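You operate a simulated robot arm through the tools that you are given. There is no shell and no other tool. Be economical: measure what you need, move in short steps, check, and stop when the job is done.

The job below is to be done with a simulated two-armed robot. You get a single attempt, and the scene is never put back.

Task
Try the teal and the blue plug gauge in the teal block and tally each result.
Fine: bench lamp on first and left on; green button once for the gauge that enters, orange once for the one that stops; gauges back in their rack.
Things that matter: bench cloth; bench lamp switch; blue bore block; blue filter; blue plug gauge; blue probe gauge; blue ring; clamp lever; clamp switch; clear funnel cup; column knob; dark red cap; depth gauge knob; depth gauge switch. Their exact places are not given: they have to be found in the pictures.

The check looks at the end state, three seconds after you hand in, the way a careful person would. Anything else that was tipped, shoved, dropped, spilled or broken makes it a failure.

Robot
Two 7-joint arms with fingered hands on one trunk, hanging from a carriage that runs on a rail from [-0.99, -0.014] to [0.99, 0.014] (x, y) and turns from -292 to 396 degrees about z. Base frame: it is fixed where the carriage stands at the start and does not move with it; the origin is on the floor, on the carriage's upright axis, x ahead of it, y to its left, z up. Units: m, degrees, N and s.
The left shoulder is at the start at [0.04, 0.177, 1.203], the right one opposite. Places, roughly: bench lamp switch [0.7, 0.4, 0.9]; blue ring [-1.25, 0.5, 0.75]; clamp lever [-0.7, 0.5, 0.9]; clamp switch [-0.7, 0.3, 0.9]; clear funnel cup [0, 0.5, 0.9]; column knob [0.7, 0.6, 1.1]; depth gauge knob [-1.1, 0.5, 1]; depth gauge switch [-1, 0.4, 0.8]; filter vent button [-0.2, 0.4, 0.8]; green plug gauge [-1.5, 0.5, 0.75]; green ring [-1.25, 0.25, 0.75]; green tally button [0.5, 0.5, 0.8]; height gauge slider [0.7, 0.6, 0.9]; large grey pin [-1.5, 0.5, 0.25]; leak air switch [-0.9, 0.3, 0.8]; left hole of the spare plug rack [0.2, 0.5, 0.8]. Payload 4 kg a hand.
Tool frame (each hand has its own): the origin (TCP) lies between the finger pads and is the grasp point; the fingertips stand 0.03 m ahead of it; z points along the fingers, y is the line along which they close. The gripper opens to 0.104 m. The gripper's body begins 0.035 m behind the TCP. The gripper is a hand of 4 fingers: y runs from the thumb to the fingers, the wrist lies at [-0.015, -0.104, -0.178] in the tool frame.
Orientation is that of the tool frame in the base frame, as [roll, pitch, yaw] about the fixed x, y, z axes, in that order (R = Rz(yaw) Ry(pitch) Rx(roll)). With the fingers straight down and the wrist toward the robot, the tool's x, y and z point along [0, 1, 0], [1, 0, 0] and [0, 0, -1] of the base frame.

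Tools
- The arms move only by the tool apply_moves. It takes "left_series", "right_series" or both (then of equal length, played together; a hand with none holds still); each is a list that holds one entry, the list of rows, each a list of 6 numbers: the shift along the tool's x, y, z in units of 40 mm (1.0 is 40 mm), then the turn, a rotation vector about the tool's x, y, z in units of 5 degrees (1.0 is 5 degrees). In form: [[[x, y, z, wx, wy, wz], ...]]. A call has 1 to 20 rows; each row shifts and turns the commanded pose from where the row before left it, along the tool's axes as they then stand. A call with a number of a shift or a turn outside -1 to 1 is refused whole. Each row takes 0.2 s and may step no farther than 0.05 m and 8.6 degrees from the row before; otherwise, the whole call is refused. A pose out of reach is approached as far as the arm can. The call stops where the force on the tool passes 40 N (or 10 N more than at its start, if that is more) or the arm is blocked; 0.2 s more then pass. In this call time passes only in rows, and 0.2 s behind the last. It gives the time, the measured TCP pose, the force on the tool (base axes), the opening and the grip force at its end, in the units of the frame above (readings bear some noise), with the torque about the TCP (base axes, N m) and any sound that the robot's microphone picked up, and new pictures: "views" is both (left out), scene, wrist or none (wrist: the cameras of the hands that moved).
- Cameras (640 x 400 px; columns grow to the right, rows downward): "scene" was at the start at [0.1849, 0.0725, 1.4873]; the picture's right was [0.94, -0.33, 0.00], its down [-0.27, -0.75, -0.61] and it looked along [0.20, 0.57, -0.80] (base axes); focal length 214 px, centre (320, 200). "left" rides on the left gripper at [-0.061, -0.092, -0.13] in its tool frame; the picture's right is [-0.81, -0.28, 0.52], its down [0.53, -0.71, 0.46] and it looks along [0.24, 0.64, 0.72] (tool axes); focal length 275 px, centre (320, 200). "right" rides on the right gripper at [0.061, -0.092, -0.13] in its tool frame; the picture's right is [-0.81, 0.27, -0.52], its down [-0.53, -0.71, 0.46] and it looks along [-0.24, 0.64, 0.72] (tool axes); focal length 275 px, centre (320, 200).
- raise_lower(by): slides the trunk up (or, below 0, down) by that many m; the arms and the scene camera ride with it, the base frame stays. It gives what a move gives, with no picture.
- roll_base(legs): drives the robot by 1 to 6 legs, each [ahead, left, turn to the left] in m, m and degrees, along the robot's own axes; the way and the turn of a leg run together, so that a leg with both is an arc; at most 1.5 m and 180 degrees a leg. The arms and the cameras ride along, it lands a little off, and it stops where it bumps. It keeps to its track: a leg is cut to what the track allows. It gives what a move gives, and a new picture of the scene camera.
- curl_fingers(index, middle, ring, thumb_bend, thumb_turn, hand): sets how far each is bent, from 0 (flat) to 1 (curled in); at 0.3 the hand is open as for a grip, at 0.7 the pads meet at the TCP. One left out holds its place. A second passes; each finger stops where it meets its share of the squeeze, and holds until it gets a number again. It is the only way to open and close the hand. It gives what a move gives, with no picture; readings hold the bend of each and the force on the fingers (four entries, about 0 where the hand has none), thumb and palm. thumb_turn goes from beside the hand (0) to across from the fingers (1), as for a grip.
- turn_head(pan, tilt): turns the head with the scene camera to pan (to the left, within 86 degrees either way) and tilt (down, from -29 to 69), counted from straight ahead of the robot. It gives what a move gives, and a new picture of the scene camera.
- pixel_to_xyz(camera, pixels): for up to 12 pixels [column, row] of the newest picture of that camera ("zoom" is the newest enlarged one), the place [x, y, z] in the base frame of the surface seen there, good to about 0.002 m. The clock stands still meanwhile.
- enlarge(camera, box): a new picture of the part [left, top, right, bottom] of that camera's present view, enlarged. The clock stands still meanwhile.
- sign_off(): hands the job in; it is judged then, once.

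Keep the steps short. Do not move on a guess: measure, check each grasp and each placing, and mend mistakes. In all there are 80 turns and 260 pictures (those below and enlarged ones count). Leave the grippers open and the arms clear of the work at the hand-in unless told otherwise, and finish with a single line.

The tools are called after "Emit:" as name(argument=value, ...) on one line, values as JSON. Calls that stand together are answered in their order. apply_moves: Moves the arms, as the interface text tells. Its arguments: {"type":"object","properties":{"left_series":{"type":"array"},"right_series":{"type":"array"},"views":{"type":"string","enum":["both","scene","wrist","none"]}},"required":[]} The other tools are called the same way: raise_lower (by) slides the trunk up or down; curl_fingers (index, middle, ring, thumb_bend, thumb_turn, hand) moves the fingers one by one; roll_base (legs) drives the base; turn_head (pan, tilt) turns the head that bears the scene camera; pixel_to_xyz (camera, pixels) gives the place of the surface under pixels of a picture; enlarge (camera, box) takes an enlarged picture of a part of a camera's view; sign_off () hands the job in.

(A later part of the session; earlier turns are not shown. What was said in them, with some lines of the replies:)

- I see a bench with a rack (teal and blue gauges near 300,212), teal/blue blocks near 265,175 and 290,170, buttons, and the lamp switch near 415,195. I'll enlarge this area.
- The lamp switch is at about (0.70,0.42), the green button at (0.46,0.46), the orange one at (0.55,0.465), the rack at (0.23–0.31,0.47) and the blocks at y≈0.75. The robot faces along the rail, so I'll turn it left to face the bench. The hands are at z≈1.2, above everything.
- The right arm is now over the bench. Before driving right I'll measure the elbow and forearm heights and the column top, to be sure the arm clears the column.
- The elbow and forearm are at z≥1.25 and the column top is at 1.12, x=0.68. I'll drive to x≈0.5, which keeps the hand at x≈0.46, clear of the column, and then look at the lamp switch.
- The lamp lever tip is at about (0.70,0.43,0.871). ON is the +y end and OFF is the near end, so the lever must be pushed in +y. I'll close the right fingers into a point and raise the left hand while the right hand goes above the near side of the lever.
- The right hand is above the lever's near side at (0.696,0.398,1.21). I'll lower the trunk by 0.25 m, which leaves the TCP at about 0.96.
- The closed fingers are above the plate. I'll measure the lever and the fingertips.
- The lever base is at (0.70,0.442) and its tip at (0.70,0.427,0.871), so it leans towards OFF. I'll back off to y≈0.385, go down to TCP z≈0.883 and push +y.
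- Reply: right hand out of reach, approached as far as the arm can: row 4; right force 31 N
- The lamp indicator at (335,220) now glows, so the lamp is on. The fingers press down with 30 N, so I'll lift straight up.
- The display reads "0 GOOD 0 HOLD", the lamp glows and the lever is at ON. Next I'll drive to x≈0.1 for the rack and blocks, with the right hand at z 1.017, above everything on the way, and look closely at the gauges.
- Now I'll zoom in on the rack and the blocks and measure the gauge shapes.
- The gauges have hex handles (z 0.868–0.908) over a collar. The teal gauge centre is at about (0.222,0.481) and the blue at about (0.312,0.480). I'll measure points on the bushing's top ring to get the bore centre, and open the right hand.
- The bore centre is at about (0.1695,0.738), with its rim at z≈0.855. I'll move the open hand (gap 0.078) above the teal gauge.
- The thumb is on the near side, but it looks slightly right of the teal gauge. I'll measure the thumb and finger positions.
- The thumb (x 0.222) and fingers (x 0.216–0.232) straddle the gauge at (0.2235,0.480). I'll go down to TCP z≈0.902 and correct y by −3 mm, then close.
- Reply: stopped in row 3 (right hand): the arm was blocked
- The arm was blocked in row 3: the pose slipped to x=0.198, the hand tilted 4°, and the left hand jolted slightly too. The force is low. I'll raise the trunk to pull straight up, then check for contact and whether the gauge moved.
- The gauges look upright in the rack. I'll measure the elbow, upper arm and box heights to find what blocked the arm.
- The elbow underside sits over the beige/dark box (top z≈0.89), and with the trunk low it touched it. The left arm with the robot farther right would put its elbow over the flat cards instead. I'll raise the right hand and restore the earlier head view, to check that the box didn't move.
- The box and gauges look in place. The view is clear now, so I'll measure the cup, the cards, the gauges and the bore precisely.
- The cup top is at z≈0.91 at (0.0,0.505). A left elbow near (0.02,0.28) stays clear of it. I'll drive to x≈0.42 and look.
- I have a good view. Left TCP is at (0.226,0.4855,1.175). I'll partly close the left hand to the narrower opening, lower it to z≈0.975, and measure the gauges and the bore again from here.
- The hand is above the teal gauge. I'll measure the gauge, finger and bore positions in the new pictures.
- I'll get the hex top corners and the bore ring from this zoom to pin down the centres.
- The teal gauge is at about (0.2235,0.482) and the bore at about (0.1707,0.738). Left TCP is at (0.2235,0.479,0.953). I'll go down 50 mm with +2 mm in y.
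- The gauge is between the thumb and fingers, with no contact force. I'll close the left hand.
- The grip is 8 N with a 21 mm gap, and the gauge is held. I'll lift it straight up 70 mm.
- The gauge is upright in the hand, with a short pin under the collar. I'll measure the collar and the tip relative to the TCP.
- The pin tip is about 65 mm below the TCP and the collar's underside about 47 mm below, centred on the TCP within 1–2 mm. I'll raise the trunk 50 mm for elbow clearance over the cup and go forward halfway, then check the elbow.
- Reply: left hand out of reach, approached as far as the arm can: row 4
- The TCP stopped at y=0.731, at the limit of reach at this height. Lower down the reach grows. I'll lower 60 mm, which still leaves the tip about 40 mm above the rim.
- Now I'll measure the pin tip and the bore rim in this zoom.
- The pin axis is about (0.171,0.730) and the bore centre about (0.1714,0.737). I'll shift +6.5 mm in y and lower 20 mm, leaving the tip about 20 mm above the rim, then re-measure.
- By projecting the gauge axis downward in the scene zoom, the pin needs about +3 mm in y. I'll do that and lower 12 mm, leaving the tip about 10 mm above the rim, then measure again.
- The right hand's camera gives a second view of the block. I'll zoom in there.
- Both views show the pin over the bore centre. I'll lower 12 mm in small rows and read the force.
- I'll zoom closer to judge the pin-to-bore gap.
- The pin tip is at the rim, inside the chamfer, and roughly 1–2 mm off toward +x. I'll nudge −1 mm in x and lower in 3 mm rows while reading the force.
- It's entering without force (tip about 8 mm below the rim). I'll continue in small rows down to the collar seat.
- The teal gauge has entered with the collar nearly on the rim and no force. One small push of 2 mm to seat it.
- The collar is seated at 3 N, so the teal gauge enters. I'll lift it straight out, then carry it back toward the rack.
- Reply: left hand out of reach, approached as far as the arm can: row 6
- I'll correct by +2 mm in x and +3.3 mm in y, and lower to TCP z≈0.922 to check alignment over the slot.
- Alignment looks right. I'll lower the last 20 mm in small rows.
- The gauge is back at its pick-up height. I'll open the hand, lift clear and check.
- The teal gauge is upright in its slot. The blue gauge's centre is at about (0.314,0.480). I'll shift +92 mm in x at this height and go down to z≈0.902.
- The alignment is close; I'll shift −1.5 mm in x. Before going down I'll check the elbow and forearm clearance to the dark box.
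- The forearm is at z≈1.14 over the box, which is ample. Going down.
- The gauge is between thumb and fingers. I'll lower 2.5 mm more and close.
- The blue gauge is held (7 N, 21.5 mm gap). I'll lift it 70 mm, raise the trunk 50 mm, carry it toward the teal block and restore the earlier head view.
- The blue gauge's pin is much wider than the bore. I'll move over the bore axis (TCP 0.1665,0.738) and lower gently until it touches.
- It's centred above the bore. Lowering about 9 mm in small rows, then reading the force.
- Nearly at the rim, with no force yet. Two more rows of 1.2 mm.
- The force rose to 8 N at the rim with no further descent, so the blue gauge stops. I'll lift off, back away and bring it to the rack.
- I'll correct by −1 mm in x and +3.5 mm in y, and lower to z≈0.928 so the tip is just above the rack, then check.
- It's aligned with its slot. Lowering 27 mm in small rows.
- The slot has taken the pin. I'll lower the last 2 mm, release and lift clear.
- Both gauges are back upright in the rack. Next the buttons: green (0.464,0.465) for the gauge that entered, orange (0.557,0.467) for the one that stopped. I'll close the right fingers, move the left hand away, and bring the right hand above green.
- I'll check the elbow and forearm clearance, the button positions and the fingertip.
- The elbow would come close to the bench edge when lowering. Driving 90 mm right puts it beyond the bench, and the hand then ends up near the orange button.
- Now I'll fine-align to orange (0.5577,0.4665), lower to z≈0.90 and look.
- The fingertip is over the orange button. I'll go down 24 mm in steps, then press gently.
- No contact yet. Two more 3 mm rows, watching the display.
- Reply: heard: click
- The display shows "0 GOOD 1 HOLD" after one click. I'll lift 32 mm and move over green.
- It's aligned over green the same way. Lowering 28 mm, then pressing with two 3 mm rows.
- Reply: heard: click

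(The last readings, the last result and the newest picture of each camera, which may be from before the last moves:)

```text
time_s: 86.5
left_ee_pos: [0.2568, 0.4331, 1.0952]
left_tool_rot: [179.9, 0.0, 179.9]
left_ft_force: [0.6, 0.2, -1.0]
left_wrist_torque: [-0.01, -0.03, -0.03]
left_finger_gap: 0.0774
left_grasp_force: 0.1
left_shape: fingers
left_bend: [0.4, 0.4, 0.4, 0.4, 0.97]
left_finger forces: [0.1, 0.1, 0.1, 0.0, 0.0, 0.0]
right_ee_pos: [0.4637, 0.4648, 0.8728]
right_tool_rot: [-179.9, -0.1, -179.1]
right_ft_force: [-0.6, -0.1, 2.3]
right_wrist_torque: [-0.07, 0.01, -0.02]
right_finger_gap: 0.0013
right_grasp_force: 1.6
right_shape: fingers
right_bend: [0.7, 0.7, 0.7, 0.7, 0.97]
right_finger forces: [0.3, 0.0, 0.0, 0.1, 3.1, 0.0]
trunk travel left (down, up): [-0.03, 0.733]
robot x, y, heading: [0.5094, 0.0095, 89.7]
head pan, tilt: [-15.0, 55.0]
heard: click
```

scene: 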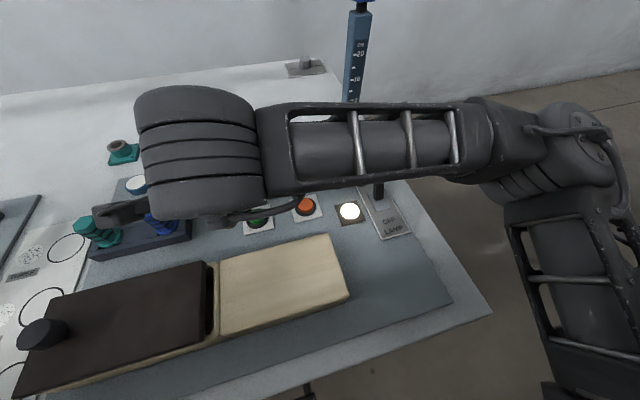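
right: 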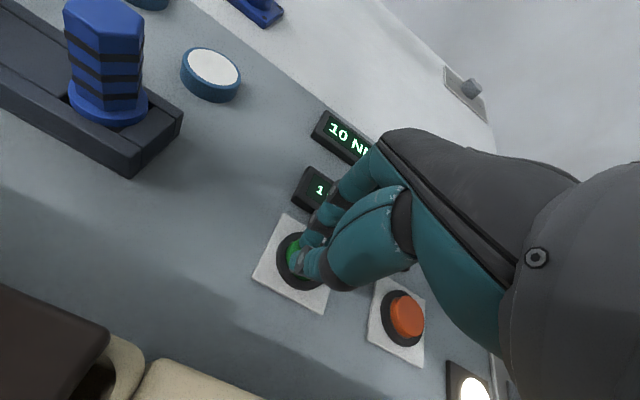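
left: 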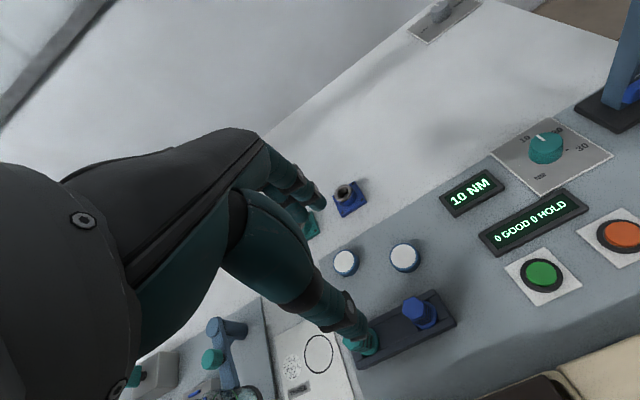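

One click, and the display now starts with "1". I'll lift the right hand well clear, raise the trunk, open both hands and check the whole scene.

Emit:
apply_moves(right_series=[[[0, 0, -0.4, 0, 0, 0], [0, 0, -0.8, 0, 0, 0], [0, 0, -1, 0, 0, 0], [0, 0, -1, 0, 0, 0], [0, 0, -1, 0, 0, 0], [0, 0, -1, 0, 0, 0]]], views="none")

Emit:
raise_lower(by=0.25)

Emit:
curl_fingers(hand="right", index=0.3, middle=0.3, ring=0.3, thumb_bend=0.3)

Emit:
curl_fingers(hand="left", index=0.3, middle=0.3, ring=0.3, thumb_bend=0.3)

Emit:
turn_head(pan=10, tilt=55)

Emit:
enlarge(camera="right", box=[0, 100, 320, 400])

Emit:
enlarge(camera="left", box=[260, 100, 640, 400])

```text
time_s: 87.9
left_ee_pos: [0.2564, 0.4335, 1.0952]
left_tool_rot: [-180.0, 0.0, 179.9]
left_ft_force: [-1.2, 0.0, -0.4]
left_wrist_torque: [-0.02, -0.04, 0.02]
left_finger_gap: 0.078
left_grasp_force: 0.0
left_shape: fingers
left_bend: [0.4, 0.4, 0.4, 0.4, 0.97]
left_finger forces: [0.1, 0.1, 0.0, 0.1, 0.0, 0.1]
right_ee_pos: [0.4645, 0.4675, 1.0796]
right_tool_rot: [-179.8, -0.2, -179.0]
right_ft_force: [-0.2, 0.1, -0.2]
right_wrist_torque: [0.01, 0.01, 0.03]
right_finger_gap: 0.0013
right_grasp_force: 0.0
right_shape: fingers
right_bend: [0.7, 0.7, 0.7, 0.7, 0.97]
right_finger forces: [0.1, 0.1, 0.0, 0.1, 0.1, 0.0]
trunk travel left (down, up): [-0.03, 0.733]
robot x, y, heading: [0.5068, 0.0085, 90.2]
head pan, tilt: [-15.0, 55.0]
```

```text
time_s: 90.5
left_ee_pos: [0.2563, 0.4335, 1.3444]
left_tool_rot: [180.0, 0.0, 179.9]
left_ft_force: [0.4, -0.4, 0.6]
left_wrist_torque: [0.01, -0.02, 0.0]
left_finger_gap: 0.0778
left_grasp_force: 0.1
left_shape: fingers
left_bend: [0.4, 0.4, 0.4, 0.4, 0.97]
left_finger forces: [0.0, 0.1, 0.0, 0.0, 0.2, 0.1]
right_ee_pos: [0.4651, 0.4666, 1.3295]
right_tool_rot: [-179.9, -0.1, -179.1]
right_ft_force: [-0.3, -0.6, 0.4]
right_wrist_torque: [0.02, 0.0, -0.01]
right_finger_gap: 0.0011
right_grasp_force: 0.0
right_shape: fingers
right_bend: [0.7, 0.7, 0.7, 0.7, 0.97]
right_finger forces: [0.0, 0.1, 0.0, 0.0, 0.1, 0.0]
trunk travel left (down, up): [-0.28, 0.483]
robot x, y, heading: [0.5085, 0.0067, 89.8]
head pan, tilt: [-15.0, 55.0]
```

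```text
time_s: 91.5
left_ee_pos: [0.2575, 0.4333, 1.3457]
left_tool_rot: [180.0, 0.1, 179.9]
left_ft_force: [-0.7, -0.3, 1.2]
left_wrist_torque: [0.02, -0.04, -0.02]
left_finger_gap: 0.0779
left_grasp_force: 0.1
left_shape: fingers
left_bend: [0.4, 0.4, 0.4, 0.4, 0.97]
left_finger forces: [0.1, 0.1, 0.0, 0.0, 0.0, 0.0]
right_ee_pos: [0.4661, 0.4671, 1.3303]
right_tool_rot: [-179.9, -0.2, -179.1]
right_ft_force: [0.1, 0.2, -0.2]
right_wrist_torque: [-0.01, -0.02, 0.01]
right_finger_gap: 0.1027
right_grasp_force: 0.2
right_shape: fingers
right_bend: [0.3, 0.3, 0.3, 0.3, 0.97]
right_finger forces: [0.0, 0.0, 0.0, 0.1, 0.0, 0.0]
trunk travel left (down, up): [-0.28, 0.483]
robot x, y, heading: [0.5066, 0.0078, 89.9]
head pan, tilt: [-15.0, 55.0]
```

```text
time_s: 92.5
left_ee_pos: [0.2559, 0.4344, 1.3451]
left_tool_rot: [-179.9, 0.0, 179.9]
left_ft_force: [0.0, -0.4, 0.2]
left_wrist_torque: [0.03, 0.0, -0.01]
left_finger_gap: 0.1028
left_grasp_force: 0.0
left_shape: fingers
left_bend: [0.3, 0.3, 0.3, 0.3, 0.97]
left_finger forces: [0.0, 0.1, 0.0, 0.1, 0.0, 0.0]
right_ee_pos: [0.466, 0.4661, 1.3293]
right_tool_rot: [-179.9, -0.1, -179.2]
right_ft_force: [0.1, 0.1, -0.3]
right_wrist_torque: [0.0, 0.0, -0.01]
right_finger_gap: 0.1028
right_grasp_force: 0.0
right_shape: fingers
right_bend: [0.3, 0.3, 0.3, 0.3, 0.97]
right_finger forces: [0.0, 0.1, 0.1, 0.1, 0.1, 0.0]
trunk travel left (down, up): [-0.28, 0.483]
robot x, y, heading: [0.5089, 0.0072, 89.9]
head pan, tilt: [-15.0, 55.0]
```

```text
time_s: 93.4
left_ee_pos: [0.2564, 0.4324, 1.3462]
left_tool_rot: [179.9, 0.1, 179.9]
left_ft_force: [0.0, -0.5, 0.3]
left_wrist_torque: [0.0, -0.03, -0.01]
left_finger_gap: 0.1023
left_grasp_force: 0.0
left_shape: fingers
left_bend: [0.3, 0.3, 0.3, 0.3, 0.97]
left_finger forces: [0.0, 0.0, 0.0, 0.0, 0.1, 0.0]
right_ee_pos: [0.4655, 0.4666, 1.3299]
right_tool_rot: [-179.9, -0.1, -179.1]
right_ft_force: [1.4, 0.7, 0.3]
right_wrist_torque: [0.03, 0.0, 0.0]
right_finger_gap: 0.1029
right_grasp_force: 0.0
right_shape: fingers
right_bend: [0.3, 0.3, 0.3, 0.3, 0.97]
right_finger forces: [0.0, 0.1, 0.0, 0.0, 0.0, 0.0]
trunk travel left (down, up): [-0.28, 0.483]
robot x, y, heading: [0.5059, 0.0079, 89.5]
head pan, tilt: [10.0, 55.0]
```

scene: 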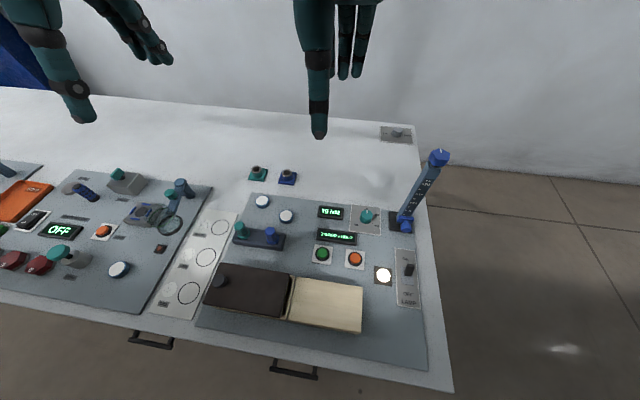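

```text
1.33 times, centred on (160, 250) of right
```

zoom: 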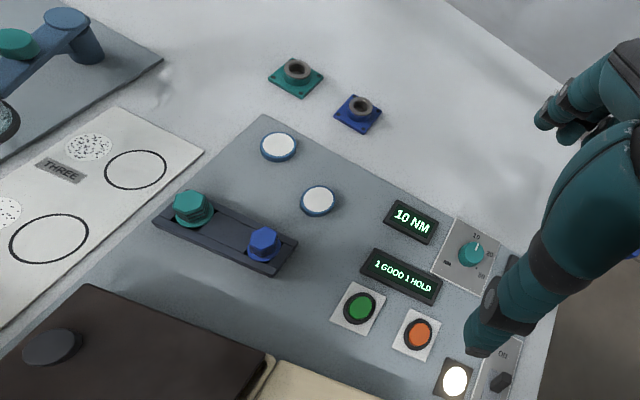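

```text
1.33 times, centred on (450, 250) of left
```

zoom: 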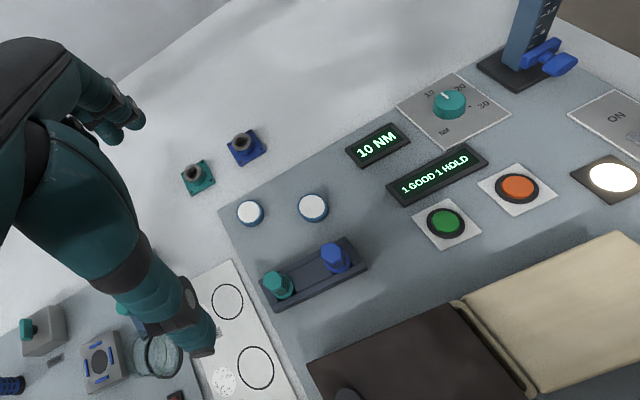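

The display reads "1 GOOD 1 HOLD", the lamp glows, both gauges stand in the rack, the blocks are in place, and the hands are open and well above the bench. Handing in.

Emit:
sign_off()

```text
The job is handed in.
```

The teal gauge enters the teal block (green pressed once) and the blue one stops (orange pressed once); the display reads "1 GOOD 1 HOLD", the lamp is on and both gauges are back in their rack; the right arm was blocked once, probably touching the box, which looked unmoved in the pictures.
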